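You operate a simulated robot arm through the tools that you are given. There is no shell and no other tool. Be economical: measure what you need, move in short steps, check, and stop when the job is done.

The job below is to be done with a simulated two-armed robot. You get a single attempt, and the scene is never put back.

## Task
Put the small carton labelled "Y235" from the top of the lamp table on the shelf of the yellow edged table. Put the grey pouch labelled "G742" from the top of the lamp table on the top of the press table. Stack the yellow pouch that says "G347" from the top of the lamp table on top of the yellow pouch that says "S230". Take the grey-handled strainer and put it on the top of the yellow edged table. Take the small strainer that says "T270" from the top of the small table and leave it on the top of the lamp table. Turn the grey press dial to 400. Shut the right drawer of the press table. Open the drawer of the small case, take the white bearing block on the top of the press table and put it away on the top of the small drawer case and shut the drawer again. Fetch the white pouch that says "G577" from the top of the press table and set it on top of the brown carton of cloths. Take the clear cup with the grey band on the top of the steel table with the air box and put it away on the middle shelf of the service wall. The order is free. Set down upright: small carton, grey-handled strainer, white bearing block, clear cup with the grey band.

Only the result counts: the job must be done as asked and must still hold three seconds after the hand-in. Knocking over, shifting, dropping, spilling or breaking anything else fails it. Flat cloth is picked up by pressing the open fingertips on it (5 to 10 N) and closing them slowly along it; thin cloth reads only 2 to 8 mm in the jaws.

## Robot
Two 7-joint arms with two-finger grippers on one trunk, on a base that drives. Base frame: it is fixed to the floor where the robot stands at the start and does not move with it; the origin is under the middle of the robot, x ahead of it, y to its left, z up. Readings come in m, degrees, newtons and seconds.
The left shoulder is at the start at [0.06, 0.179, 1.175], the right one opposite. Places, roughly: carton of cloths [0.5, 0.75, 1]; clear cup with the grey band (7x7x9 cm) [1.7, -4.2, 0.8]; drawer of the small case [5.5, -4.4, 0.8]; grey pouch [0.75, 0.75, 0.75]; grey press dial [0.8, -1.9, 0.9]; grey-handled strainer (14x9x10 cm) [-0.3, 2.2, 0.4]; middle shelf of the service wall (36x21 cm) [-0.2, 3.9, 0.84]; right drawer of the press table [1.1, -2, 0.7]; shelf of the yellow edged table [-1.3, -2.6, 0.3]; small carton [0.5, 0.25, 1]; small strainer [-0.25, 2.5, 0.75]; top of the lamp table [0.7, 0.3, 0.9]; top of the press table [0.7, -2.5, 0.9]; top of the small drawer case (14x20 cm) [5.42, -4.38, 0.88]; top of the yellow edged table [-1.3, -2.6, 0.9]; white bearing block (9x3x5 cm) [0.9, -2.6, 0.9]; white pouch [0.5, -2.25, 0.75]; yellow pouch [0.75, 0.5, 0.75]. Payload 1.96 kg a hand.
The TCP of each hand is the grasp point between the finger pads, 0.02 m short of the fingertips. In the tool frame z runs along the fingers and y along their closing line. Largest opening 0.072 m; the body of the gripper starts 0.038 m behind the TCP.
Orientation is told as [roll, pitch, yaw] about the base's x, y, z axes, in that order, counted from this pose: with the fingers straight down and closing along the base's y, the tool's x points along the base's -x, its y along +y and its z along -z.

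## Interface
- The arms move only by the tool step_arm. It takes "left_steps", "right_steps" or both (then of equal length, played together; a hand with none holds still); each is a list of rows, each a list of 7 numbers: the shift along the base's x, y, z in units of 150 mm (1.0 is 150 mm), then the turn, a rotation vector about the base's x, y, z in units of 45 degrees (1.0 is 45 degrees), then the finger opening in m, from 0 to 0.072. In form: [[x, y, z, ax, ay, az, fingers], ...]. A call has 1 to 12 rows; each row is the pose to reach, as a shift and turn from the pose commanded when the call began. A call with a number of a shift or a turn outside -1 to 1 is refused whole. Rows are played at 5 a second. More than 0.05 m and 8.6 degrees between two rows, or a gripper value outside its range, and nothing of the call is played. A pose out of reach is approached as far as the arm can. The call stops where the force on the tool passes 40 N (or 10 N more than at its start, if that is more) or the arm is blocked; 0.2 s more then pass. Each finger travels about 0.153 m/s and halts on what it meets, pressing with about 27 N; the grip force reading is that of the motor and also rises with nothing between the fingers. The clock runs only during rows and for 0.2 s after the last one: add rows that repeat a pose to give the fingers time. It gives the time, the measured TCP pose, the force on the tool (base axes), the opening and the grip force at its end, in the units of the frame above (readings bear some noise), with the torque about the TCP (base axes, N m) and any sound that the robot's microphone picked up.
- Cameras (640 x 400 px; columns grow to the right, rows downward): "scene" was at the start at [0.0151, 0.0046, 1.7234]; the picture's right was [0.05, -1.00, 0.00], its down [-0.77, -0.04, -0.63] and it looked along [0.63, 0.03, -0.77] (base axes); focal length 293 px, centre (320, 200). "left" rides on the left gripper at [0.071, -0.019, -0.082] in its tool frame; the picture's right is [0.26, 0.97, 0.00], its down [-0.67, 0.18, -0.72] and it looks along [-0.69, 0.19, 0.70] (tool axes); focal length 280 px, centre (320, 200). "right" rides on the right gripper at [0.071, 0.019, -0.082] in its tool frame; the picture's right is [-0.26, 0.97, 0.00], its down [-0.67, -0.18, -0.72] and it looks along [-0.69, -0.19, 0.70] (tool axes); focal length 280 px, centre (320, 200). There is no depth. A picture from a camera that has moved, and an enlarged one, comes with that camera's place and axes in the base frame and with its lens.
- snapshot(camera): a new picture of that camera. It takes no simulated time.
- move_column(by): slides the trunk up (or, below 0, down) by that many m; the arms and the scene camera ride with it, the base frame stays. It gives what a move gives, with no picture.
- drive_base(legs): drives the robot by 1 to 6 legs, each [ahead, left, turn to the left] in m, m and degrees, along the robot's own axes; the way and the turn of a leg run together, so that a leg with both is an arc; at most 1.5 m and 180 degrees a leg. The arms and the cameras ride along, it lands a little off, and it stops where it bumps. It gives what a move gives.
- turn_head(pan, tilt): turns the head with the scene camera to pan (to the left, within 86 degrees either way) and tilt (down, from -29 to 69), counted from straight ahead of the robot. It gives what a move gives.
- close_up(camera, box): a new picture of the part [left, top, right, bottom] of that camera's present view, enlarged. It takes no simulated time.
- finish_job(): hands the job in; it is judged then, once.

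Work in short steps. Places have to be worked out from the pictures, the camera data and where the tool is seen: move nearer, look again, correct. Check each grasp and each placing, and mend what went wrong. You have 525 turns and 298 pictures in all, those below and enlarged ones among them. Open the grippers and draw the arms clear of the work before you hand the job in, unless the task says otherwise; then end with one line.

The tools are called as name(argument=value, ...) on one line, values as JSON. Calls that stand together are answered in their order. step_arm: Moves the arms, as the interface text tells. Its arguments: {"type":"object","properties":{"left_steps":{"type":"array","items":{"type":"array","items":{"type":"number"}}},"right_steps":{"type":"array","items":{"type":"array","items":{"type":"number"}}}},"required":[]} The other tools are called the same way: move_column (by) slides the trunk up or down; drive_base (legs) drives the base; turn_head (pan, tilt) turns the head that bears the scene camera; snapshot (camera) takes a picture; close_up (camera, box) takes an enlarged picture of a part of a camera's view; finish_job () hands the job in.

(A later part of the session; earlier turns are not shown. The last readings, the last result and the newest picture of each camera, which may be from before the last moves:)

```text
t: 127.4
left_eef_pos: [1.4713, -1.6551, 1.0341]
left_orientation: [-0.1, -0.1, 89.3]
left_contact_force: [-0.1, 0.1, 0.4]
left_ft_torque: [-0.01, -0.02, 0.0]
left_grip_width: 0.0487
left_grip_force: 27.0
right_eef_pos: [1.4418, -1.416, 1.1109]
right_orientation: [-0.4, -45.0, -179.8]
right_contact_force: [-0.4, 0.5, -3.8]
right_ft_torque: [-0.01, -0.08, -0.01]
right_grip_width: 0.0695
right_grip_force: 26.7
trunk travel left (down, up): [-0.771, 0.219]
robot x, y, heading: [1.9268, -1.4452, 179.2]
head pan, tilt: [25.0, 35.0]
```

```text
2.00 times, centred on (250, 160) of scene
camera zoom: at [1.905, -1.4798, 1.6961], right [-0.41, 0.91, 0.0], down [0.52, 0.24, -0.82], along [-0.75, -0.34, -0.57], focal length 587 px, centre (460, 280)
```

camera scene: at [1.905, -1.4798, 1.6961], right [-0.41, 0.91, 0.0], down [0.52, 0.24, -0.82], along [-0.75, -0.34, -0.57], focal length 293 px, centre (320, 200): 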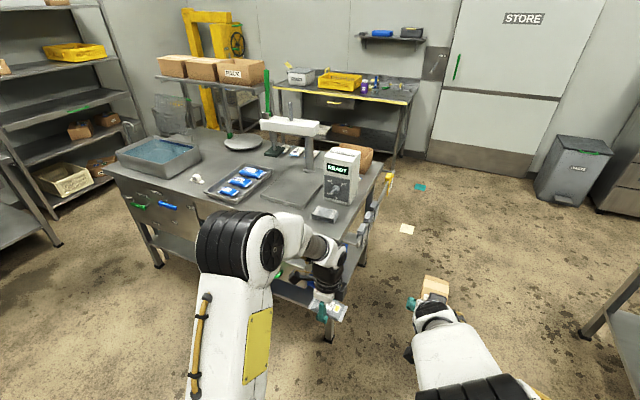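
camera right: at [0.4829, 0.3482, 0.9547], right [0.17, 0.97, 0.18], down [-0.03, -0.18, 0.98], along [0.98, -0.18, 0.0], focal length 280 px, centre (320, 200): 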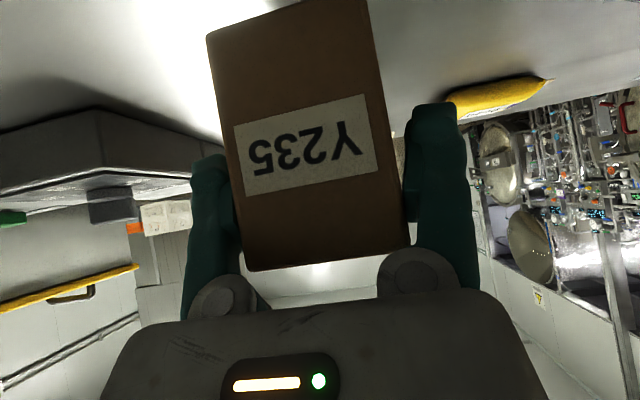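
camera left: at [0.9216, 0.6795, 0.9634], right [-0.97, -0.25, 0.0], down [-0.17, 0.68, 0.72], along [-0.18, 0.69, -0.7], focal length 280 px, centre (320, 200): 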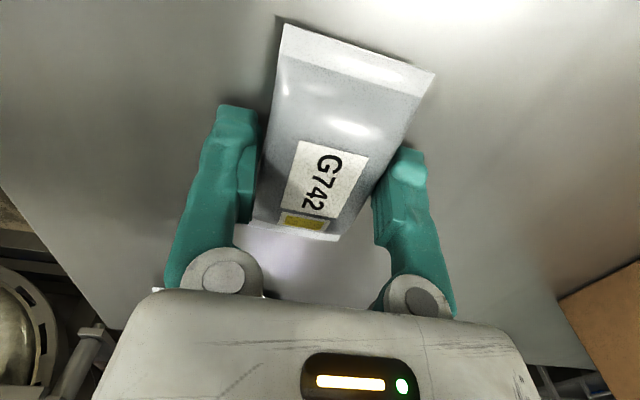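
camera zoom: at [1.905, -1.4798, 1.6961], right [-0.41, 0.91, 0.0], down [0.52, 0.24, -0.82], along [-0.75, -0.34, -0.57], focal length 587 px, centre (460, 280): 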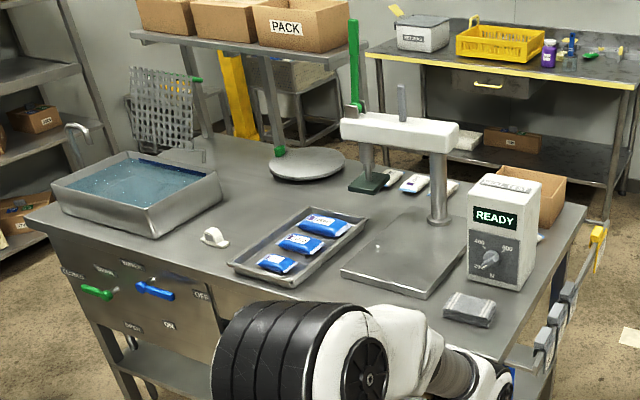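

The press table spans about x 0.38–1.07, y −1.77…−3.2, with a water tray, a pouch tray and the press. I slide further left for a squarer view.

drive_base(legs=[[0, 0.95, 0]])

turn_head(pan=0, tilt=40)

snapshot(camera="scene")

```text
t: 132.3
left_eef_pos: [1.4556, -2.5924, 1.0335]
left_orientation: [-0.1, -0.1, 88.9]
left_contact_force: [-0.3, 0.3, -1.0]
left_ft_torque: [-0.02, -0.04, -0.01]
left_grip_width: 0.0487
left_grip_force: 27.4
right_eef_pos: [1.4267, -2.3539, 1.1116]
right_orientation: [-0.4, -45.1, 180.0]
right_contact_force: [-0.2, -0.1, -3.8]
right_ft_torque: [0.01, -0.09, -0.01]
right_grip_width: 0.0695
right_grip_force: 26.9
trunk travel left (down, up): [-0.771, 0.219]
robot x, y, heading: [1.9172, -2.3824, 179.3]
head pan, tilt: [25.0, 35.0]
```

```text
t: 133.2
left_eef_pos: [1.4564, -2.5922, 1.0334]
left_orientation: [0.0, -0.2, 89.0]
left_contact_force: [-0.1, 0.6, -0.3]
left_ft_torque: [-0.06, -0.01, 0.07]
left_grip_width: 0.0486
left_grip_force: 27.8
right_eef_pos: [1.4278, -2.3532, 1.1111]
right_orientation: [-0.3, -45.1, 179.9]
right_contact_force: [-0.1, -0.5, -3.7]
right_ft_torque: [-0.01, -0.08, -0.02]
right_grip_width: 0.0695
right_grip_force: 27.1
trunk travel left (down, up): [-0.771, 0.219]
robot x, y, heading: [1.9127, -2.3796, 179.2]
head pan, tilt: [0.0, 40.0]
```

```text
242 pictures are left
camera scene: at [1.8861, -2.3821, 1.6885], right [0.02, 1.0, 0.0], down [0.64, -0.01, -0.77], along [-0.77, 0.01, -0.64], focal length 293 px, centre (320, 200)
```

scene: 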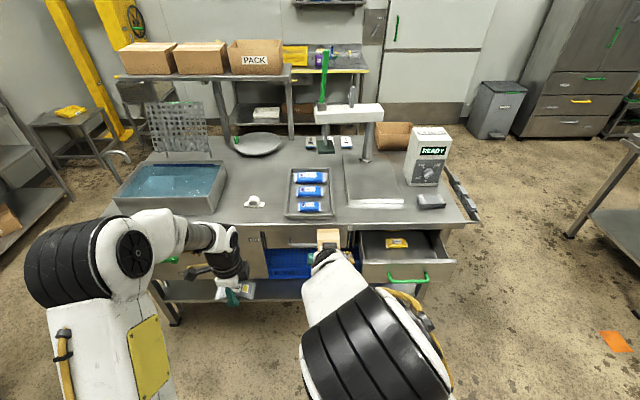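

The right drawer sticks out to x≈1.25. I'll set G742 near the front edge in the gap at (1.005, −2.66), in front of the bearing block. Drive ahead 0.41 and left 0.07.

drive_base(legs=[[0, 0.07, 0], [0.41, 0, 0]])

snapshot(camera="left")

turn_head(pan=15, tilt=55)

snapshot(camera="scene")

```text
t: 136.3
left_eef_pos: [1.0441, -2.6543, 1.0343]
left_orientation: [0.1, -0.1, 88.9]
left_contact_force: [0.4, -0.3, -0.8]
left_ft_torque: [0.04, -0.01, 0.0]
left_grip_width: 0.0486
left_grip_force: 26.7
right_eef_pos: [1.0152, -2.415, 1.1107]
right_orientation: [-0.4, -45.0, 179.8]
right_contact_force: [0.1, 0.3, -2.4]
right_ft_torque: [0.02, -0.08, -0.01]
right_grip_width: 0.0697
right_grip_force: 26.8
trunk travel left (down, up): [-0.771, 0.219]
robot x, y, heading: [1.5007, -2.4441, 178.9]
head pan, tilt: [0.0, 40.0]
```

```text
241 pictures are left
camera left: at [1.0632, -2.7272, 1.1145], right [-0.97, -0.24, 0.0], down [-0.17, 0.68, 0.72], along [-0.17, 0.69, -0.7], focal length 280 px, centre (320, 200)
```

left: 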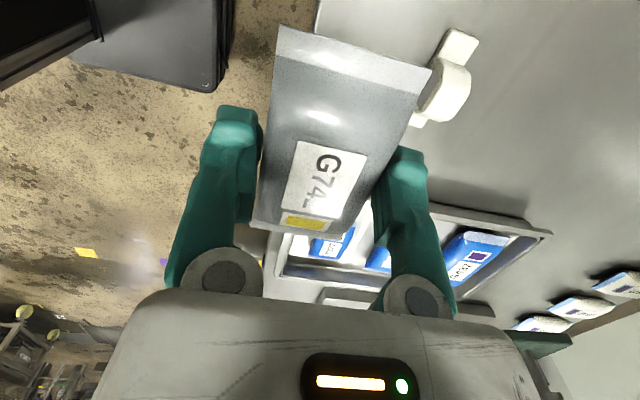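

```text
t: 137.1
left_eef_pos: [1.0423, -2.6545, 1.0338]
left_orientation: [-0.1, -0.1, 88.9]
left_contact_force: [0.3, -0.7, -0.1]
left_ft_torque: [0.01, -0.03, -0.03]
left_grip_width: 0.0488
left_grip_force: 26.8
right_eef_pos: [1.0145, -2.4148, 1.1107]
right_orientation: [-0.4, -45.0, 179.9]
right_contact_force: [-0.5, 0.1, -3.0]
right_ft_torque: [0.0, -0.1, 0.01]
right_grip_width: 0.0694
right_grip_force: 26.8
trunk travel left (down, up): [-0.771, 0.219]
robot x, y, heading: [1.5035, -2.4442, 179.0]
head pan, tilt: [15.0, 55.0]
```

```text
240 pictures are left
camera scene: at [1.4882, -2.4636, 1.6679], right [-0.24, 0.97, 0.0], down [0.8, 0.2, -0.57], along [-0.56, -0.14, -0.82], focal length 293 px, centre (320, 200)
```

scene: 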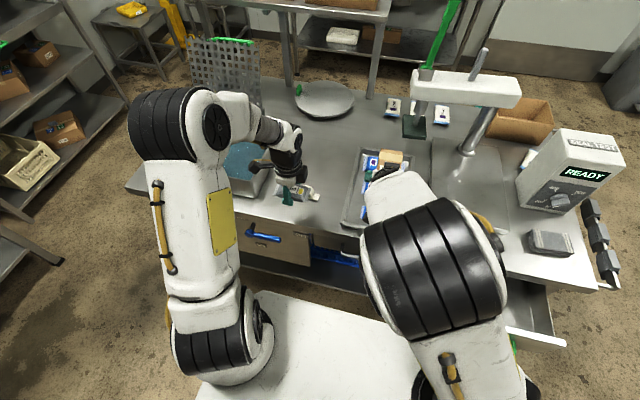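

Bearing base at about (0.936, −2.653); table edge x≈1.05. I place G742 at (1.003, −2.655): first down to z≈0.92.

step_arm(left_steps=[[-0.13, 0, -0.1, 0, 0, 0, 0.01], [-0.26, 0, -0.3, 0, 0, 0, 0.01], [-0.26, 0, -0.55, 0, 0, 0, 0.01], [-0.26, 0, -0.75, 0, 0, 0, 0.01], [-0.26, 0, -0.75, 0, 0, 0, 0.01]])

snapshot(camera="left")

```text
t: 138.3
left_eef_pos: [1.004, -2.6551, 0.9197]
left_orientation: [0.1, 0.0, 88.8]
left_contact_force: [-0.5, 0.1, -0.3]
left_ft_torque: [-0.02, -0.01, 0.02]
left_grip_width: 0.0487
left_grip_force: 26.8
right_eef_pos: [1.0171, -2.4145, 1.1116]
right_orientation: [-0.4, -45.0, 179.9]
right_contact_force: [0.1, -0.9, -2.4]
right_ft_torque: [0.01, -0.08, -0.01]
right_grip_width: 0.0696
right_grip_force: 27.2
trunk travel left (down, up): [-0.771, 0.219]
robot x, y, heading: [1.5005, -2.4496, 179.2]
head pan, tilt: [15.0, 55.0]
```

```text
239 pictures are left
camera left: at [1.0242, -2.7269, 1.0008], right [-0.97, -0.24, 0.0], down [-0.17, 0.68, 0.72], along [-0.17, 0.69, -0.7], focal length 280 px, centre (320, 200)
```

left: 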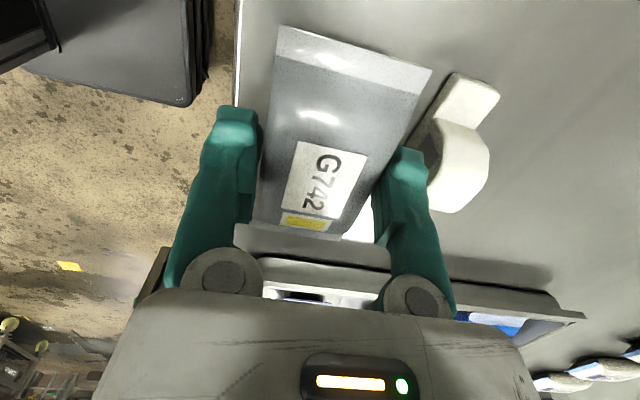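

step_arm(left_steps=[[0.02, 0, -0.07, 0, 0, 0, 0.01], [0.02, 0, -0.14, 0, 0, 0, 0.01], [0.02, 0, -0.2, 0, 0, 0, 0.01], [0.02, 0, -0.2, 0, 0, 0, 0.01]])

```text
t: 139.3
left_eef_pos: [1.0078, -2.6549, 0.8899]
left_orientation: [0.0, -0.1, 88.9]
left_contact_force: [-0.3, 0.5, 0.4]
left_ft_torque: [-0.01, 0.0, 0.01]
left_grip_width: 0.0489
left_grip_force: 27.3
right_eef_pos: [1.0143, -2.4151, 1.1103]
right_orientation: [-0.4, -45.0, 179.9]
right_contact_force: [-0.2, 0.3, -2.5]
right_ft_torque: [0.08, -0.08, 0.01]
right_grip_width: 0.0695
right_grip_force: 26.9
trunk travel left (down, up): [-0.771, 0.219]
robot x, y, heading: [1.5026, -2.4463, 178.8]
head pan, tilt: [15.0, 55.0]
```

step_arm(left_steps=[[0, 0, -0.03, 0, 0, 0, 0.01], [0, 0, -0.06, 0, 0, 0, 0.01], [0, 0, -0.06, 0, 0, 0, 0.01]])

```text
t: 140.1
left_eef_pos: [1.0071, -2.6538, 0.8822]
left_orientation: [0.0, -0.1, 88.8]
left_contact_force: [-1.0, 0.3, 8.0]
left_ft_torque: [0.0, -0.01, 0.02]
left_grip_width: 0.0489
left_grip_force: 27.3
right_eef_pos: [1.0154, -2.4144, 1.1117]
right_orientation: [-0.2, -45.1, 179.9]
right_contact_force: [-0.3, -0.4, -2.8]
right_ft_torque: [0.0, -0.1, -0.03]
right_grip_width: 0.0696
right_grip_force: 26.9
trunk travel left (down, up): [-0.771, 0.219]
robot x, y, heading: [1.5028, -2.4435, 178.8]
head pan, tilt: [15.0, 55.0]
```

Touchdown (8 N, press table top ≈ z 0.857). Open a little, and lift straight up.

step_arm(left_steps=[[0, 0, 0.01, 0, 0, 0, 0.052], [0, 0, 0.01, 0, 0, 0, 0.056], [0, 0, 0.01, 0, 0, 0, 0.058], [0, 0, 0.15, 0, 0, 0, 0.058], [0, 0, 0.4, 0, 0, 0, 0.058], [0, 0, 0.7, 0, 0, 0, 0.058], [0, 0, 1, 0, 0, 0, 0.058], [0, 0, 1, 0, 0, 0, 0.058]])

snapshot(camera="left")

```text
t: 141.9
left_eef_pos: [1.0057, -2.6537, 1.0336]
left_orientation: [0.0, -0.1, 88.9]
left_contact_force: [-0.9, -1.3, -0.3]
left_ft_torque: [0.04, -0.03, 0.01]
left_grip_width: 0.0579
left_grip_force: 0.0
right_eef_pos: [1.0141, -2.4158, 1.1117]
right_orientation: [-0.4, -45.0, 179.8]
right_contact_force: [-0.2, 0.6, -3.3]
right_ft_torque: [0.02, -0.09, -0.01]
right_grip_width: 0.0696
right_grip_force: 27.0
trunk travel left (down, up): [-0.771, 0.219]
robot x, y, heading: [1.5027, -2.4468, 178.7]
head pan, tilt: [15.0, 55.0]
```

```text
238 pictures are left
camera left: at [1.0256, -2.7269, 1.1137], right [-0.97, -0.24, 0.0], down [-0.17, 0.68, 0.72], along [-0.17, 0.7, -0.7], focal length 280 px, centre (320, 200)
```

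left: 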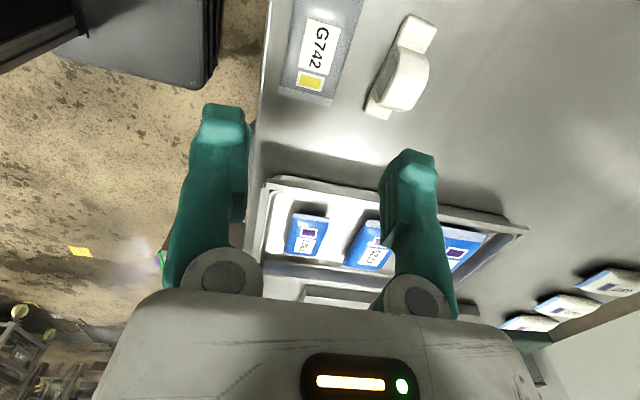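

G742 is on the press table. Next the drawer: back off, turn the left hand back to yaw 180, and move so it faces the open right drawer.

drive_base(legs=[[-0.42, 0, 0]])

step_arm(left_steps=[[0, 0, 0, 0, 0, 0.18, 0.02], [0, 0, 0, 0, 0, 0.36, 0.0], [0, 0, 0, 0, 0, 0.54, 0.0], [0, 0, 0, 0, 0, 0.72, 0.0], [0, 0, 0, 0, 0, 0.9, 0.0], [0, 0, 0, 0, 0, 1, 0.0]])

step_arm(left_steps=[[0, 0, 0, 0, 0, 0.18, 0.0], [0, 0, 0, 0, 0, 0.36, 0.0], [0, 0, 0, 0, 0, 0.54, 0.0], [0, 0, 0, 0, 0, 0.72, 0.0], [0, 0, 0, 0, 0, 0.9, 0.0], [0, 0, 0, 0, 0, 1, 0.0]])

step_arm(left_steps=[[0, 0, 0, 0, 0.18, 0, 0.0], [0, 0, 0, 0, 0.36, 0, 0.0], [0, 0, 0, 0, 0.54, 0, 0.0], [0, 0, 0, 0, 0.72, 0, 0.0], [0, 0, 0, 0, 0.9, 0, 0.0], [0, 0, 0, 0, 1, 0, 0.0]])

drive_base(legs=[[0, -0.5, 0]])

turn_head(pan=10, tilt=50)

snapshot(camera="scene")

```text
t: 144.5
left_eef_pos: [1.4238, -2.6619, 1.0332]
left_orientation: [-0.1, -0.2, 89.0]
left_contact_force: [0.2, -0.8, 0.1]
left_ft_torque: [-0.01, -0.03, 0.01]
left_grip_width: 0.0581
left_grip_force: 0.1
right_eef_pos: [1.4321, -2.4229, 1.1106]
right_orientation: [-0.5, -45.0, 180.0]
right_contact_force: [0.3, 0.3, -3.3]
right_ft_torque: [0.0, -0.09, 0.01]
right_grip_width: 0.0696
right_grip_force: 27.2
trunk travel left (down, up): [-0.771, 0.219]
robot x, y, heading: [1.9158, -2.4539, 178.7]
head pan, tilt: [15.0, 55.0]
```

```text
t: 145.9
left_eef_pos: [1.425, -2.6616, 1.0326]
left_orientation: [0.0, 0.0, 134.1]
left_contact_force: [-0.7, -0.2, 0.5]
left_ft_torque: [0.03, 0.02, -0.01]
left_grip_width: 0.0
left_grip_force: 26.6
right_eef_pos: [1.4335, -2.4229, 1.1111]
right_orientation: [-0.4, -45.0, 179.9]
right_contact_force: [0.1, -0.1, -2.9]
right_ft_torque: [-0.02, -0.08, 0.01]
right_grip_width: 0.0696
right_grip_force: 26.6
trunk travel left (down, up): [-0.771, 0.219]
robot x, y, heading: [1.9193, -2.4566, 179.1]
head pan, tilt: [15.0, 55.0]
```

```text
t: 147.3
left_eef_pos: [1.425, -2.6613, 1.0335]
left_orientation: [0.0, -0.1, 179.1]
left_contact_force: [0.5, 0.2, 0.3]
left_ft_torque: [0.02, 0.0, -0.02]
left_grip_width: 0.0001
left_grip_force: 27.3
right_eef_pos: [1.4334, -2.4231, 1.1112]
right_orientation: [-0.5, -45.0, 179.9]
right_contact_force: [0.0, -0.7, -2.2]
right_ft_torque: [0.02, -0.07, -0.02]
right_grip_width: 0.0697
right_grip_force: 26.4
trunk travel left (down, up): [-0.771, 0.219]
robot x, y, heading: [1.9174, -2.4535, 178.8]
head pan, tilt: [15.0, 55.0]
```

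```text
t: 148.7
left_eef_pos: [1.4256, -2.6611, 1.0315]
left_orientation: [1.1, -45.1, 178.6]
left_contact_force: [1.0, 0.1, -0.8]
left_ft_torque: [-0.02, -0.01, 0.03]
left_grip_width: 0.0
left_grip_force: 26.6
right_eef_pos: [1.4335, -2.4223, 1.1118]
right_orientation: [-0.4, -45.0, 179.9]
right_contact_force: [0.2, -0.5, -3.2]
right_ft_torque: [-0.02, -0.11, 0.01]
right_grip_width: 0.0692
right_grip_force: 26.9
trunk travel left (down, up): [-0.771, 0.219]
robot x, y, heading: [1.9208, -2.4563, 178.9]
head pan, tilt: [15.0, 55.0]
```

```text
t: 151.6
left_eef_pos: [1.4322, -2.1647, 1.0327]
left_orientation: [1.1, -45.1, 178.7]
left_contact_force: [-0.9, 0.4, 0.2]
left_ft_torque: [-0.02, 0.01, -0.01]
left_grip_width: 0.0
left_grip_force: 27.2
right_eef_pos: [1.4407, -1.925, 1.1111]
right_orientation: [-0.5, -45.0, -179.9]
right_contact_force: [-0.3, -0.2, -2.2]
right_ft_torque: [0.04, -0.07, 0.01]
right_grip_width: 0.0695
right_grip_force: 26.8
trunk travel left (down, up): [-0.771, 0.219]
robot x, y, heading: [1.9282, -1.957, 179.0]
head pan, tilt: [15.0, 55.0]
```

```text
t: 152.3
left_eef_pos: [1.4344, -2.1643, 1.0325]
left_orientation: [1.0, -45.1, 178.7]
left_contact_force: [-0.4, -0.1, 0.2]
left_ft_torque: [0.02, -0.02, 0.01]
left_grip_width: 0.0
left_grip_force: 27.3
right_eef_pos: [1.4418, -1.9253, 1.1112]
right_orientation: [-0.4, -45.0, -180.0]
right_contact_force: [-0.5, 0.5, -2.5]
right_ft_torque: [-0.03, -0.06, -0.03]
right_grip_width: 0.0695
right_grip_force: 27.0
trunk travel left (down, up): [-0.771, 0.219]
robot x, y, heading: [1.9281, -1.9551, 179.2]
head pan, tilt: [10.0, 50.0]
```

```text
237 pictures are left
camera scene: at [1.9095, -1.9666, 1.6743], right [-0.16, 0.99, 0.0], down [0.76, 0.12, -0.64], along [-0.63, -0.1, -0.77], focal length 293 px, centre (320, 200)
```

scene: 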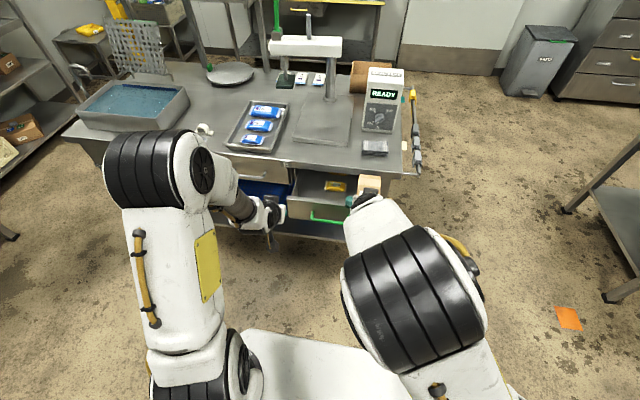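

close_up(camera="scene", box=[220, 140, 420, 265])

snapshot(camera="left")

```text
3.20 times, centred on (320, 202) of scene
camera zoom: at [1.9095, -1.9666, 1.6743], right [-0.16, 0.99, 0.0], down [0.76, 0.12, -0.64], along [-0.63, -0.1, -0.77], focal length 939 px, centre (320, 192)
```

zoom: 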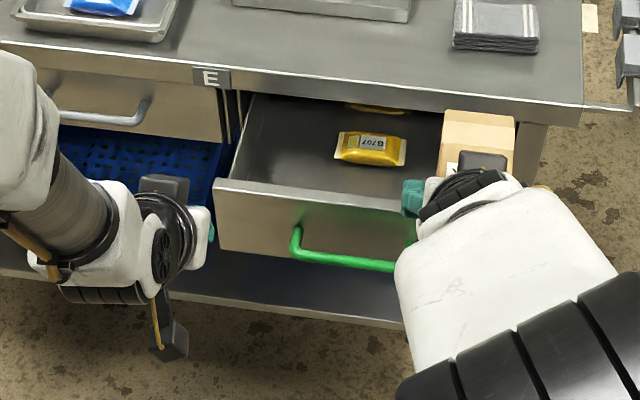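

```text
235 pictures are left
camera left: at [1.5439, -2.1474, 1.0393], right [0.18, -0.97, -0.17], down [0.03, -0.17, 0.98], along [-0.98, -0.18, 0.0], focal length 280 px, centre (320, 200)
```

left: 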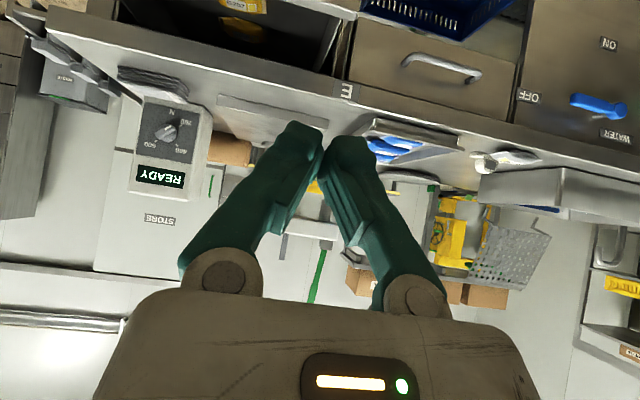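

Drawer panel front at x≈1.20–1.25, z≈0.67–0.81, left edge y≈−2.2. I lower the left hand to z≈0.775 at y≈−2.155.

step_arm(left_steps=[[0, 0, -0.3, 0, 0, 0, 0], [0, 0.03, -0.6, 0, 0, 0, 0], [0, 0.06, -0.9, 0, 0, 0, 0], [0, 0.06, -1, 0, 0, 0, 0]])

step_arm(left_steps=[[0, 0, -0.3, 0, 0, 0, 0], [0, 0, -0.6, 0, 0, 0, 0], [0, 0, -0.73, 0, 0, 0, 0], [0, 0, -0.73, 0, 0, 0, 0]])

snapshot(camera="left")

```text
t: 153.3
left_eef_pos: [1.4341, -2.1561, 0.8823]
left_orientation: [1.0, -45.2, 178.7]
left_contact_force: [-0.3, -0.2, -0.3]
left_ft_torque: [-0.03, -0.03, 0.0]
left_grip_width: 0.0
left_grip_force: 26.7
right_eef_pos: [1.4415, -1.9255, 1.1109]
right_orientation: [-0.4, -45.1, -179.9]
right_contact_force: [0.0, 0.8, -3.2]
right_ft_torque: [0.01, -0.09, 0.03]
right_grip_width: 0.0694
right_grip_force: 27.2
trunk travel left (down, up): [-0.771, 0.219]
robot x, y, heading: [1.9269, -1.9478, 179.4]
head pan, tilt: [10.0, 50.0]
```

```text
t: 154.3
left_eef_pos: [1.4333, -2.1554, 0.7724]
left_orientation: [1.0, -45.1, 178.7]
left_contact_force: [-0.4, -1.2, -0.1]
left_ft_torque: [-0.01, -0.03, 0.03]
left_grip_width: 0.0
left_grip_force: 26.9
right_eef_pos: [1.4418, -1.9256, 1.1116]
right_orientation: [-0.4, -45.0, -179.9]
right_contact_force: [-0.2, -0.5, -2.8]
right_ft_torque: [-0.01, -0.05, 0.0]
right_grip_width: 0.0697
right_grip_force: 27.0
trunk travel left (down, up): [-0.771, 0.219]
robot x, y, heading: [1.9283, -1.9523, 179.0]
head pan, tilt: [10.0, 50.0]
```

```text
234 pictures are left
camera left: at [1.5434, -2.1389, 0.7788], right [0.18, -0.97, -0.17], down [0.03, -0.17, 0.98], along [-0.98, -0.18, 0.0], focal length 280 px, centre (320, 200)
```

left: 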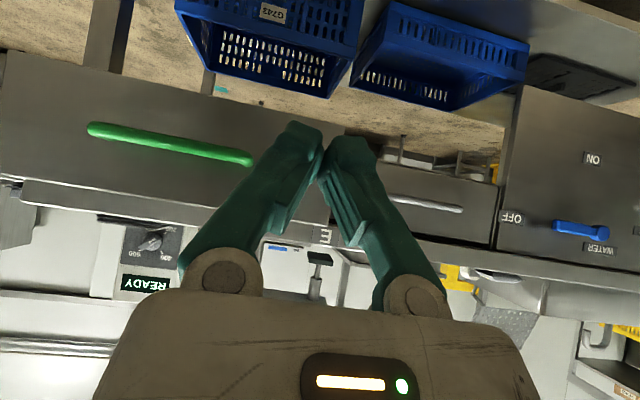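

Aligned with the panel, clear of the handle. Drive ahead 0.15, then push with the arm.

drive_base(legs=[[0.15, 0, 0]])

step_arm(left_steps=[[-0.15, 0, 0, 0, 0, 0, 0], [-0.3, 0, 0, 0, 0, 0, 0], [-0.45, 0, 0, 0, 0, 0, 0], [-0.6, 0, 0, 0, 0, 0, 0], [-0.75, 0, 0, 0, 0, 0, 0], [-0.9, 0, 0, 0, 0, 0, 0], [-1, 0, 0, 0, 0, 0, 0]])

close_up(camera="scene", box=[220, 140, 420, 265])

```text
t: 155.7
left_eef_pos: [1.2862, -2.1537, 0.7733]
left_orientation: [1.1, -45.0, 178.8]
left_contact_force: [0.1, -0.7, 0.1]
left_ft_torque: [0.04, 0.02, 0.02]
left_grip_width: 0.0002
left_grip_force: 27.0
right_eef_pos: [1.2935, -1.9234, 1.1122]
right_orientation: [-0.4, -44.9, -179.9]
right_contact_force: [-0.3, -0.4, -2.5]
right_ft_torque: [-0.03, -0.08, -0.01]
right_grip_width: 0.0695
right_grip_force: 26.5
trunk travel left (down, up): [-0.771, 0.219]
robot x, y, heading: [1.7794, -1.9511, 179.0]
head pan, tilt: [10.0, 50.0]
```

```text
t: 157.2
left_eef_pos: [1.1349, -2.1516, 0.7735]
left_orientation: [1.0, -45.0, 178.7]
left_contact_force: [-0.1, 0.2, 0.0]
left_ft_torque: [0.01, -0.02, 0.03]
left_grip_width: 0.0
left_grip_force: 29.7
right_eef_pos: [1.2938, -1.9244, 1.1116]
right_orientation: [-0.4, -45.0, -179.9]
right_contact_force: [0.1, -0.3, -2.8]
right_ft_torque: [-0.06, -0.1, -0.04]
right_grip_width: 0.0699
right_grip_force: 26.4
trunk travel left (down, up): [-0.771, 0.219]
robot x, y, heading: [1.7766, -1.9539, 179.5]
head pan, tilt: [10.0, 50.0]
```

```text
3.20 times, centred on (320, 202) of scene
camera zoom: at [1.7602, -1.9648, 1.6744], right [-0.16, 0.99, 0.0], down [0.76, 0.12, -0.64], along [-0.63, -0.1, -0.77], focal length 939 px, centre (320, 192)
```

zoom: 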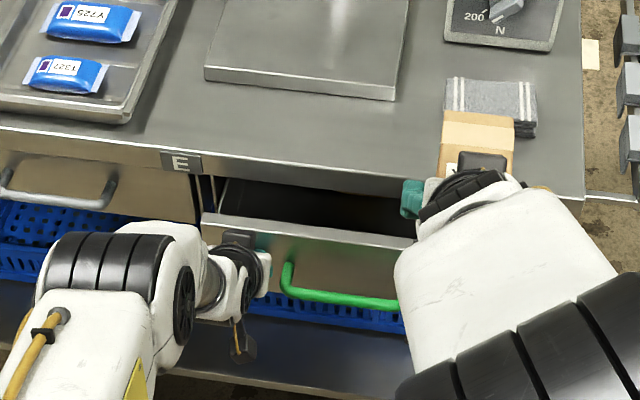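

The drawer is being pushed in smoothly. Continue another ~8 cm.

step_arm(left_steps=[[-0.12, 0, 0, 0, 0, 0, 0], [-0.24, 0, 0, 0, 0, 0, 0], [-0.36, 0, 0, 0, 0, 0, 0], [-0.45, 0, 0, 0, 0, 0, 0], [-0.52, 0, 0, 0, 0, 0, 0], [-0.56, 0, 0, 0, 0, 0, 0], [-0.6, 0, 0, 0, 0, 0, 0]])

close_up(camera="scene", box=[220, 140, 420, 265])

```text
t: 158.8
left_eef_pos: [1.0815, -2.1577, 0.7898]
left_orientation: [1.1, -45.0, 178.8]
left_contact_force: [-0.5, -0.1, -0.4]
left_ft_torque: [-0.04, 0.02, 0.02]
left_grip_width: 0.0002
left_grip_force: 29.7
left hand out of reach, approached as far as the arm can: row 3, 4, 5, 6, 7
right_eef_pos: [1.2933, -1.9231, 1.1114]
right_orientation: [-0.4, -45.0, -180.0]
right_contact_force: [0.2, 0.3, -2.6]
right_ft_torque: [-0.01, -0.07, 0.01]
right_grip_width: 0.0696
right_grip_force: 26.5
trunk travel left (down, up): [-0.771, 0.219]
robot x, y, heading: [1.7762, -1.9542, 179.2]
head pan, tilt: [10.0, 50.0]
```

```text
3.20 times, centred on (320, 202) of scene
camera zoom: at [1.7606, -1.9649, 1.6744], right [-0.16, 0.99, 0.0], down [0.76, 0.12, -0.64], along [-0.63, -0.1, -0.77], focal length 939 px, centre (320, 192)
```

zoom: 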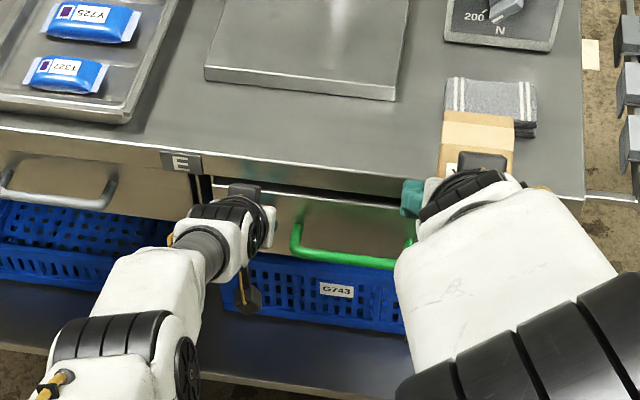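

Nearly shut but at arm's limit. Retract 5 cm, drive 10 cm closer, and push to the end.

step_arm(left_steps=[[0.2, 0, -0.05, 0, 0, 0, 0], [0.4, 0, -0.1, 0, 0, 0, 0]])

drive_base(legs=[[0.09, 0, 0]])

step_arm(left_steps=[[0.1, 0, 0, 0, 0, 0, 0], [0.0, 0, 0, 0, 0, 0, 0], [-0.1, 0, 0, 0, 0, 0, 0], [-0.16, 0, 0, 0, 0, 0, 0], [-0.22, 0, 0, 0, 0, 0, 0], [-0.28, 0, 0, 0, 0, 0, 0], [-0.32, 0, 0, 0, 0, 0, 0]])

close_up(camera="scene", box=[200, 140, 440, 290])

```text
t: 159.4
left_eef_pos: [1.1428, -2.1585, 0.7748]
left_orientation: [1.1, -45.2, 178.6]
left_contact_force: [-0.1, -0.1, -1.0]
left_ft_torque: [-0.02, 0.02, 0.01]
left_grip_width: 0.0004
left_grip_force: 30.5
right_eef_pos: [1.2919, -1.923, 1.1118]
right_orientation: [-0.4, -44.9, -180.0]
right_contact_force: [0.0, 0.5, -2.8]
right_ft_torque: [0.03, -0.08, 0.0]
right_grip_width: 0.0697
right_grip_force: 27.2
trunk travel left (down, up): [-0.771, 0.219]
robot x, y, heading: [1.7808, -1.9544, 179.1]
head pan, tilt: [10.0, 50.0]
```

```text
t: 160.6
left_eef_pos: [1.0529, -2.1557, 0.774]
left_orientation: [1.0, -45.0, 178.7]
left_contact_force: [-0.7, -0.3, -0.4]
left_ft_torque: [-0.01, 0.0, -0.02]
left_grip_width: 0.0
left_grip_force: 29.6
right_eef_pos: [1.2025, -1.9217, 1.1107]
right_orientation: [-0.4, -44.9, -179.9]
right_contact_force: [-0.6, 0.8, -2.4]
right_ft_torque: [-0.01, -0.08, -0.01]
right_grip_width: 0.0695
right_grip_force: 27.5
trunk travel left (down, up): [-0.771, 0.219]
robot x, y, heading: [1.6891, -1.9496, 179.3]
head pan, tilt: [10.0, 50.0]
```

```text
t: 161.5
left_eef_pos: [1.0455, -2.1552, 0.7689]
left_orientation: [1.1, -44.1, 179.0]
left_contact_force: [33.1, 0.6, 15.0]
left_ft_torque: [-0.2, 2.33, 0.5]
left_grip_width: 0.0
left_grip_force: 29.8
right_eef_pos: [1.2096, -1.9213, 1.1124]
right_orientation: [-0.4, -45.3, -179.8]
right_contact_force: [0.5, -0.2, -2.8]
right_ft_torque: [-0.03, -0.09, 0.0]
right_grip_width: 0.0695
right_grip_force: 27.1
trunk travel left (down, up): [-0.771, 0.219]
robot x, y, heading: [1.69, -1.9503, 179.5]
head pan, tilt: [10.0, 50.0]
stopped in row 4 (left hand): the force on the tool passed its limit at 48 N (the readings are from after the stop); the commanded pose is now the measured one
```

```text
2.67 times, centred on (320, 215) of scene
camera zoom: at [1.6814, -1.9618, 1.6749], right [-0.16, 0.99, 0.0], down [0.75, 0.12, -0.65], along [-0.64, -0.1, -0.76], focal length 782 px, centre (320, 160)
```

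zoom: 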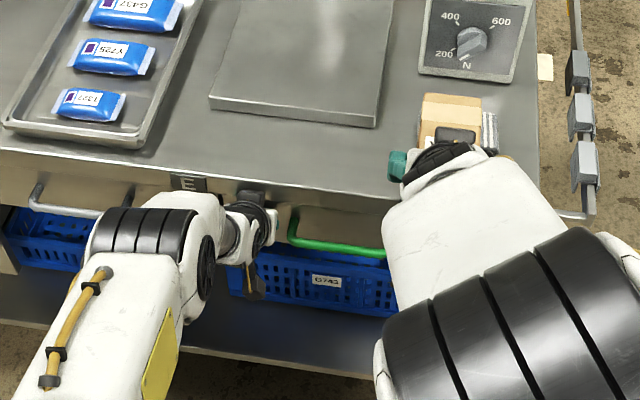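

Drawer hit its stop (48 N) and is flush. Now the dial: retract and raise the left hand, then shift right so it faces the dial.

step_arm(left_steps=[[0.25, 0, 0, 0, 0, 0, 0], [0.5, 0, 0, 0, 0, 0, 0], [0.75, 0, 0, 0, 0, 0, 0.03], [1, 0, 0.2, 0, 0, 0, 0.05], [1, 0, 0.5, 0, 0, 0, 0.05], [1, 0, 0.8, 0, 0, 0, 0.05], [1, 0, 1, 0, 0, 0, 0.05]])

step_arm(left_steps=[[0, 0, 0.25, 0, 0, 0, 0.05], [0, 0, 0.5, 0, 0, 0, 0.05], [0, 0, 0.55, 0, 0, 0, 0.05]])

drive_base(legs=[[-0.1, 0, 0], [0, -0.27, 0]])

snapshot(camera="left")

snapshot(camera="scene")

```text
t: 163.1
left_eef_pos: [1.1907, -2.1555, 0.9172]
left_orientation: [0.9, -44.0, 179.0]
left_contact_force: [0.3, -0.5, 0.0]
left_ft_torque: [0.01, -0.01, 0.01]
left_grip_width: 0.0501
left_grip_force: 0.2
right_eef_pos: [1.2045, -1.9217, 1.1115]
right_orientation: [-0.4, -44.9, -179.8]
right_contact_force: [0.6, 0.2, -1.5]
right_ft_torque: [-0.03, -0.05, 0.0]
right_grip_width: 0.0696
right_grip_force: 27.4
trunk travel left (down, up): [-0.771, 0.219]
robot x, y, heading: [1.6913, -1.9516, 179.2]
head pan, tilt: [10.0, 50.0]
```

```text
t: 163.9
left_eef_pos: [1.1885, -2.155, 1.0002]
left_orientation: [0.8, -43.9, 178.9]
left_contact_force: [-0.4, -0.3, -0.3]
left_ft_torque: [-0.02, 0.02, -0.01]
left_grip_width: 0.05
left_grip_force: 0.0
right_eef_pos: [1.2036, -1.9226, 1.1098]
right_orientation: [-0.5, -44.9, -179.8]
right_contact_force: [-0.8, 0.0, -2.9]
right_ft_torque: [0.0, -0.09, 0.04]
right_grip_width: 0.0699
right_grip_force: 26.5
trunk travel left (down, up): [-0.771, 0.219]
robot x, y, heading: [1.6859, -1.9515, 179.3]
head pan, tilt: [10.0, 50.0]
```

```text
t: 166.6
left_eef_pos: [1.2929, -1.8895, 0.9995]
left_orientation: [0.8, -43.9, 179.1]
left_contact_force: [0.1, -0.3, 0.5]
left_ft_torque: [0.01, -0.01, -0.02]
left_grip_width: 0.05
left_grip_force: 0.2
right_eef_pos: [1.3071, -1.6564, 1.1105]
right_orientation: [-0.4, -45.0, -179.7]
right_contact_force: [0.2, 0.5, -2.1]
right_ft_torque: [0.03, -0.1, 0.01]
right_grip_width: 0.0695
right_grip_force: 26.9
trunk travel left (down, up): [-0.771, 0.219]
robot x, y, heading: [1.796, -1.6813, 179.3]
head pan, tilt: [10.0, 50.0]
```

```text
230 pictures are left
camera left: at [1.4027, -1.873, 1.0077], right [0.18, -0.97, -0.17], down [0.01, -0.17, 0.98], along [-0.98, -0.18, -0.02], focal length 280 px, centre (320, 200)
```

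left: 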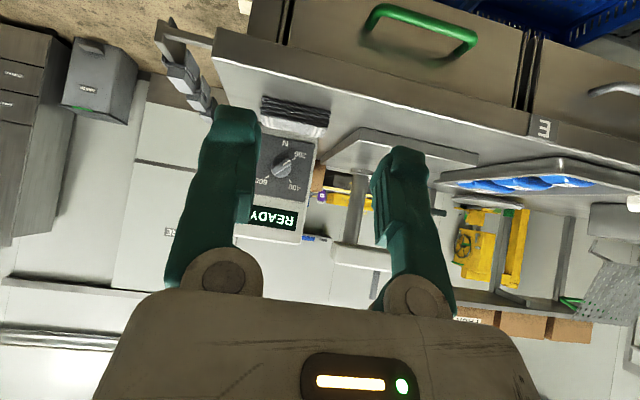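

```text
229 pictures are left
camera scene: at [1.7749, -1.6974, 1.6744], right [-0.16, 0.99, 0.0], down [0.76, 0.12, -0.64], along [-0.63, -0.1, -0.77], focal length 293 px, centre (320, 200)
```

scene: 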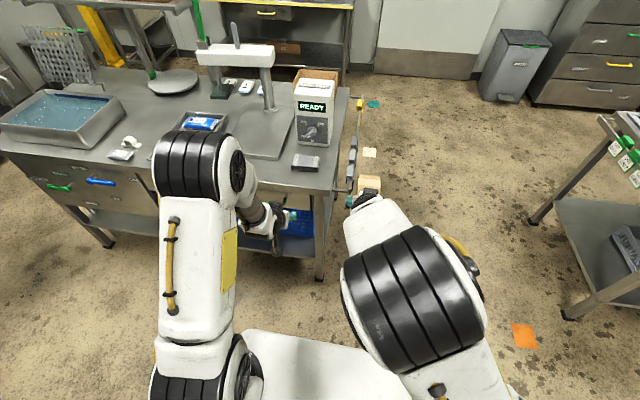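

close_up(camera="left", box=[250, 130, 330, 180])

close_up(camera="scene", box=[285, 95, 349, 135])

```text
8.00 times, centred on (290, 155) of left
camera zoom: at [1.4027, -1.873, 1.0077], right [0.18, -0.97, -0.17], down [0.01, -0.17, 0.98], along [-0.98, -0.18, -0.02], focal length 2243 px, centre (560, 560)
```

zoom: 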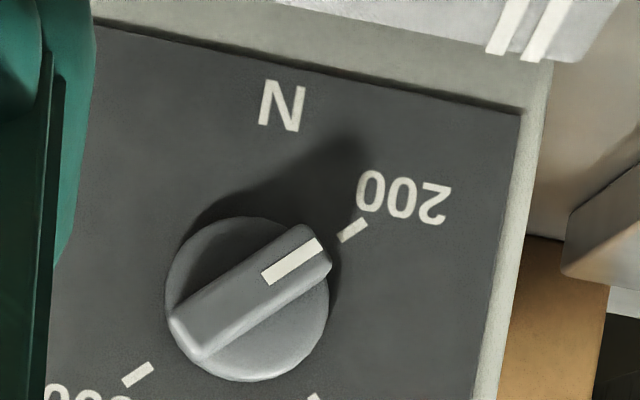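

```text
10.00 times, centred on (317, 115) of scene
camera zoom: at [1.7749, -1.6974, 1.6744], right [-0.16, 0.99, 0.0], down [0.76, 0.12, -0.64], along [-0.63, -0.1, -0.77], focal length 2934 px, centre (350, 1050)
```

zoom: 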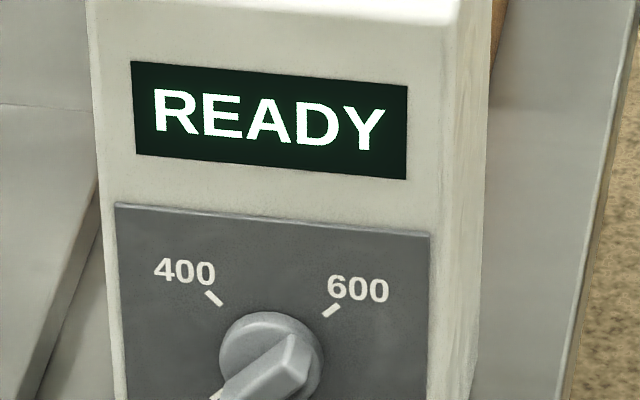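

The knob's bar points at 200 (lower left); 400 is 90° clockwise. I plan to grip the bar with the hand horizontal and turn −90° about x. I first test in free air whether the wrist can take the start and end poses.

step_arm(left_steps=[[0, 0, 0, -0.14, 0.078, -0.032, 0.05], [0, 0, 0, -0.28, 0.156, -0.065, 0.05], [0, 0, 0, -0.42, 0.234, -0.097, 0.05], [0, 0, 0, -0.56, 0.312, -0.13, 0.05], [0, 0, 0, -0.7, 0.39, -0.162, 0.05], [0, 0, 0, -0.84, 0.468, -0.194, 0.05], [0, 0, 0, -0.982, 0.547, -0.227, 0.05], [0, 0, 0, -0.982, 0.547, -0.227, 0.05]])

step_arm(left_steps=[[0, 0, 0, -0.166, 0.0145, -0.035, 0.05], [0, 0, 0, -0.332, 0.029, -0.07, 0.05], [0, 0, 0, -0.498, 0.0435, -0.105, 0.05], [0, 0, 0, -0.664, 0.058, -0.14, 0.05], [0, 0, 0, -0.83, 0.0725, -0.175, 0.05], [0, 0, 0, -0.9966, 0.087, -0.2105, 0.05]])

step_arm(left_steps=[[0, 0, 0, -0.166, -0.0145, -0.035, 0.05], [0, 0, 0, -0.332, -0.029, -0.07, 0.05], [0, 0, 0, -0.498, -0.0435, -0.105, 0.05], [0, 0, 0, -0.664, -0.058, -0.14, 0.05], [0, 0, 0, -0.83, -0.0725, -0.175, 0.05], [0, 0, 0, -0.9966, -0.087, -0.2105, 0.05]])

```text
t: 168.4
left_eef_pos: [1.2939, -1.8887, 0.9995]
left_orientation: [71.5, -40.9, 116.7]
left_contact_force: [0.0, -0.7, 0.2]
left_ft_torque: [0.02, -0.01, 0.0]
left_grip_width: 0.05
left_grip_force: 0.0
right_eef_pos: [1.3082, -1.6565, 1.1121]
right_orientation: [-0.5, -45.0, -179.7]
right_contact_force: [0.9, -0.7, -3.4]
right_ft_torque: [0.01, -0.04, 0.02]
right_grip_width: 0.0695
right_grip_force: 26.8
trunk travel left (down, up): [-0.771, 0.219]
robot x, y, heading: [1.7962, -1.6876, 179.1]
head pan, tilt: [10.0, 50.0]
```

```text
t: 169.9
left_eef_pos: [1.2911, -1.8956, 1.0049]
left_orientation: [90.7, 0.0, 100.9]
left_contact_force: [-0.3, 0.5, -1.1]
left_ft_torque: [-0.01, -0.02, -0.05]
left_grip_width: 0.05
left_grip_force: 0.0
right_eef_pos: [1.351, -1.6028, 1.07]
right_orientation: [-5.2, -38.0, 178.5]
right_contact_force: [-0.1, 0.9, -2.8]
right_ft_torque: [0.0, -0.09, 0.01]
right_grip_width: 0.0696
right_grip_force: 26.8
trunk travel left (down, up): [-0.771, 0.219]
robot x, y, heading: [1.7971, -1.6862, 179.3]
head pan, tilt: [10.0, 50.0]
stopped in row 6 (right hand): the arm was blocked; the commanded pose is now the measured one
```

```text
t: 170.8
left_eef_pos: [1.2889, -1.901, 1.007]
left_orientation: [92.7, 25.8, 96.8]
left_contact_force: [-0.8, 0.0, -0.4]
left_ft_torque: [-0.04, 0.01, -0.04]
left_grip_width: 0.0498
left_grip_force: 0.1
right_eef_pos: [1.4065, -1.5506, 1.0368]
right_orientation: [-9.7, -30.8, 175.9]
right_contact_force: [-0.1, -0.1, -2.0]
right_ft_torque: [-0.03, -0.07, 0.03]
right_grip_width: 0.0694
right_grip_force: 26.8
trunk travel left (down, up): [-0.771, 0.219]
robot x, y, heading: [1.7955, -1.6852, 179.1]
head pan, tilt: [10.0, 50.0]
stopped in row 4 (right hand): the arm was blocked; the commanded pose is now the measured one
```

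The left elbow swung into the right arm, which sits on the centre line. I turn the left hand back and then move the right hand outward.

step_arm(left_steps=[[0, 0, 0, 0.166, 0.0145, 0.035, 0.05], [0, 0, 0, 0.332, 0.029, 0.07, 0.05], [0, 0, 0, 0.498, 0.0435, 0.105, 0.05], [0, 0, 0, 0.664, 0.029, 0.14, 0.05], [0, 0, 0, 0.83, 0.0, 0.175, 0.05], [0, 0, 0, 0.9966, 0.0, 0.2, 0.05]], right_steps=[[0, 0.1, 0, 0, 0, 0, 0.05], [0, 0.3, 0, 0, 0, 0, 0.05], [0, 0.5, 0.1, 0, 0, 0, 0.05], [0, 0.7, 0.2, 0, 0, 0, 0.05], [0, 0.9, 0.3, 0, 0, 0, 0.05], [0, 1.0, 0.3, 0, 0, 0, 0.05]])

snapshot(camera="scene")

snapshot(camera="right")

```text
t: 172.2
left_eef_pos: [1.2901, -1.9001, 1.0067]
left_orientation: [84.1, -18.3, 105.7]
left_contact_force: [0.3, 0.6, -0.4]
left_ft_torque: [0.02, 0.02, -0.01]
left_grip_width: 0.0498
left_grip_force: 0.0
right_eef_pos: [1.4053, -1.4005, 1.0813]
right_orientation: [-9.8, -30.9, 176.0]
right_contact_force: [0.4, -0.2, -2.7]
right_ft_torque: [-0.02, -0.06, 0.0]
right_grip_width: 0.0697
right_grip_force: 27.4
trunk travel left (down, up): [-0.771, 0.219]
robot x, y, heading: [1.7922, -1.6846, 179.3]
head pan, tilt: [10.0, 50.0]
```

```text
226 pictures are left
camera scene: at [1.775, -1.6963, 1.6743], right [-0.16, 0.99, 0.0], down [0.76, 0.12, -0.64], along [-0.63, -0.1, -0.77], focal length 293 px, centre (320, 200)
```

scene: 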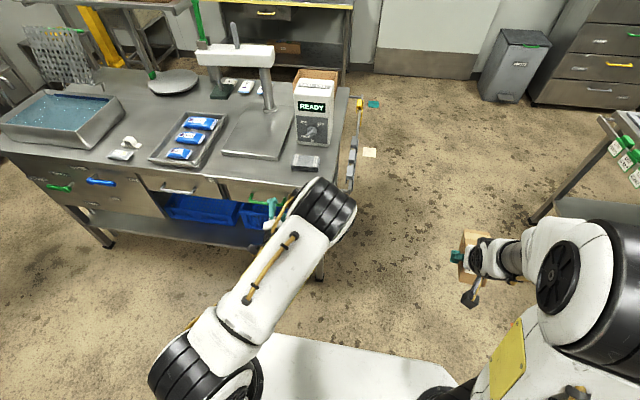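

```text
225 pictures are left
camera right: at [1.5019, -1.4403, 1.1117], right [-0.38, -0.93, -0.01], down [-0.2, 0.07, 0.98], along [-0.91, 0.37, -0.21], focal length 280 px, centre (320, 200)
```

right: 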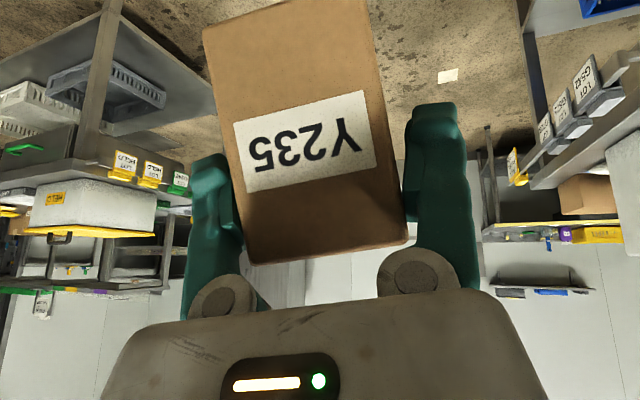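

Right arm is clear now, carton still firmly held. Continue the free-air test to the end pose.

step_arm(left_steps=[[0, 0, 0, -0.166, -0.007, -0.035, 0.05], [0, 0, 0, -0.332, -0.014, -0.07, 0.05], [0, 0, 0, -0.498, -0.02, -0.105, 0.05], [0, 0, 0, -0.664, -0.03, -0.14, 0.05], [0, 0, 0, -0.83, -0.04, -0.175, 0.05], [0, 0, 0, -0.9966, -0.05, -0.2105, 0.05]])

step_arm(left_steps=[[0, 0, 0, -0.166, -0.0145, -0.035, 0.05], [0, 0, 0, -0.332, -0.029, -0.07, 0.05], [0, 0, 0, -0.45, -0.04, -0.1, 0.05], [0, 0, 0, -0.45, -0.04, -0.1, 0.05]])

```text
t: 173.6
left_eef_pos: [1.2904, -1.9008, 1.008]
left_orientation: [90.3, 26.4, 96.0]
left_contact_force: [-0.1, 0.2, -0.1]
left_ft_torque: [0.0, 0.03, 0.05]
left_grip_width: 0.0498
left_grip_force: 0.0
right_eef_pos: [1.4051, -1.4012, 1.0823]
right_orientation: [-9.9, -30.9, 175.9]
right_contact_force: [-0.7, 0.5, -2.8]
right_ft_torque: [-0.02, -0.09, 0.01]
right_grip_width: 0.0697
right_grip_force: 27.0
trunk travel left (down, up): [-0.771, 0.219]
robot x, y, heading: [1.7953, -1.6833, 179.3]
head pan, tilt: [10.0, 50.0]
```

```text
t: 174.6
left_eef_pos: [1.29, -1.9008, 1.008]
left_orientation: [89.6, 46.6, 91.2]
left_contact_force: [0.1, 0.4, -0.4]
left_ft_torque: [-0.02, -0.01, 0.0]
left_grip_width: 0.0498
left_grip_force: 0.0
right_eef_pos: [1.406, -1.4013, 1.082]
right_orientation: [-9.9, -30.9, 175.9]
right_contact_force: [-1.0, 0.9, -2.5]
right_ft_torque: [-0.02, -0.06, 0.01]
right_grip_width: 0.0694
right_grip_force: 26.8
trunk travel left (down, up): [-0.771, 0.219]
robot x, y, heading: [1.7936, -1.6837, 179.3]
head pan, tilt: [10.0, 50.0]
```

Both poses are reachable with the right arm out of the way. Rotate back to the start pose S.

step_arm(left_steps=[[0, 0, 0, 0.166, 0.0145, 0.035, 0.03], [0, 0, 0, 0.332, 0.029, 0.07, 0.03], [0, 0, 0, 0.498, 0.0435, 0.105, 0.03], [0, 0, 0, 0.664, 0.058, 0.14, 0.03], [0, 0, 0, 0.83, 0.0725, 0.175, 0.03], [0, 0, 0, 0.9966, 0.087, 0.2105, 0.03]])

step_arm(left_steps=[[0, 0, 0, 0.166, -0.0145, 0.035, 0.03], [0, 0, 0, 0.332, -0.029, 0.07, 0.03], [0, 0, 0, 0.498, -0.0435, 0.105, 0.03], [0, 0, 0, 0.664, -0.058, 0.14, 0.03], [0, 0, 0, 0.83, -0.0725, 0.175, 0.03], [0, 0, 0, 0.9966, -0.087, 0.2105, 0.03]])

drive_base(legs=[[0.3, 0, 0]])

snapshot(camera="left")

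```text
t: 176.0
left_eef_pos: [1.2892, -1.9015, 1.0073]
left_orientation: [88.7, 1.4, 100.9]
left_contact_force: [-0.5, 1.0, -0.4]
left_ft_torque: [-0.02, -0.02, 0.02]
left_grip_width: 0.0301
left_grip_force: 0.1
right_eef_pos: [1.4064, -1.4007, 1.0826]
right_orientation: [-9.9, -30.8, 175.8]
right_contact_force: [-0.5, 0.4, -2.1]
right_ft_torque: [-0.03, -0.1, 0.02]
right_grip_width: 0.0697
right_grip_force: 27.0
trunk travel left (down, up): [-0.771, 0.219]
robot x, y, heading: [1.7934, -1.6855, 179.2]
head pan, tilt: [10.0, 50.0]
```

```text
t: 177.4
left_eef_pos: [1.2899, -1.9014, 1.0074]
left_orientation: [69.6, -39.9, 117.6]
left_contact_force: [0.0, 0.3, -0.5]
left_ft_torque: [-0.04, -0.02, -0.03]
left_grip_width: 0.0303
left_grip_force: 0.1
right_eef_pos: [1.4058, -1.4013, 1.0817]
right_orientation: [-9.7, -30.8, 175.9]
right_contact_force: [-0.4, 0.5, -3.0]
right_ft_torque: [-0.01, -0.08, -0.03]
right_grip_width: 0.0697
right_grip_force: 27.6
trunk travel left (down, up): [-0.771, 0.219]
robot x, y, heading: [1.7966, -1.683, 179.3]
head pan, tilt: [10.0, 50.0]
```

```text
t: 179.4
left_eef_pos: [0.994, -1.8994, 1.0076]
left_orientation: [69.7, -39.8, 117.5]
left_contact_force: [-0.4, -0.4, 0.1]
left_ft_torque: [-0.02, -0.02, -0.02]
left_grip_width: 0.0298
left_grip_force: 0.0
right_eef_pos: [1.1085, -1.3976, 1.0809]
right_orientation: [-9.8, -30.8, 176.0]
right_contact_force: [0.0, -0.5, -3.1]
right_ft_torque: [-0.04, -0.06, 0.03]
right_grip_width: 0.0697
right_grip_force: 26.9
trunk travel left (down, up): [-0.771, 0.219]
robot x, y, heading: [1.4971, -1.6792, 179.4]
head pan, tilt: [10.0, 50.0]
```

```text
224 pictures are left
camera left: at [1.0974, -1.9152, 0.9691], right [0.06, -0.85, 0.53], down [0.42, 0.5, 0.75], along [-0.9, 0.17, 0.39], focal length 280 px, centre (320, 200)
```

left: 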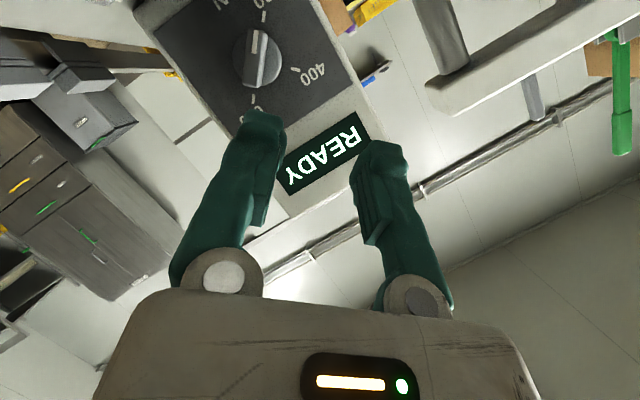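

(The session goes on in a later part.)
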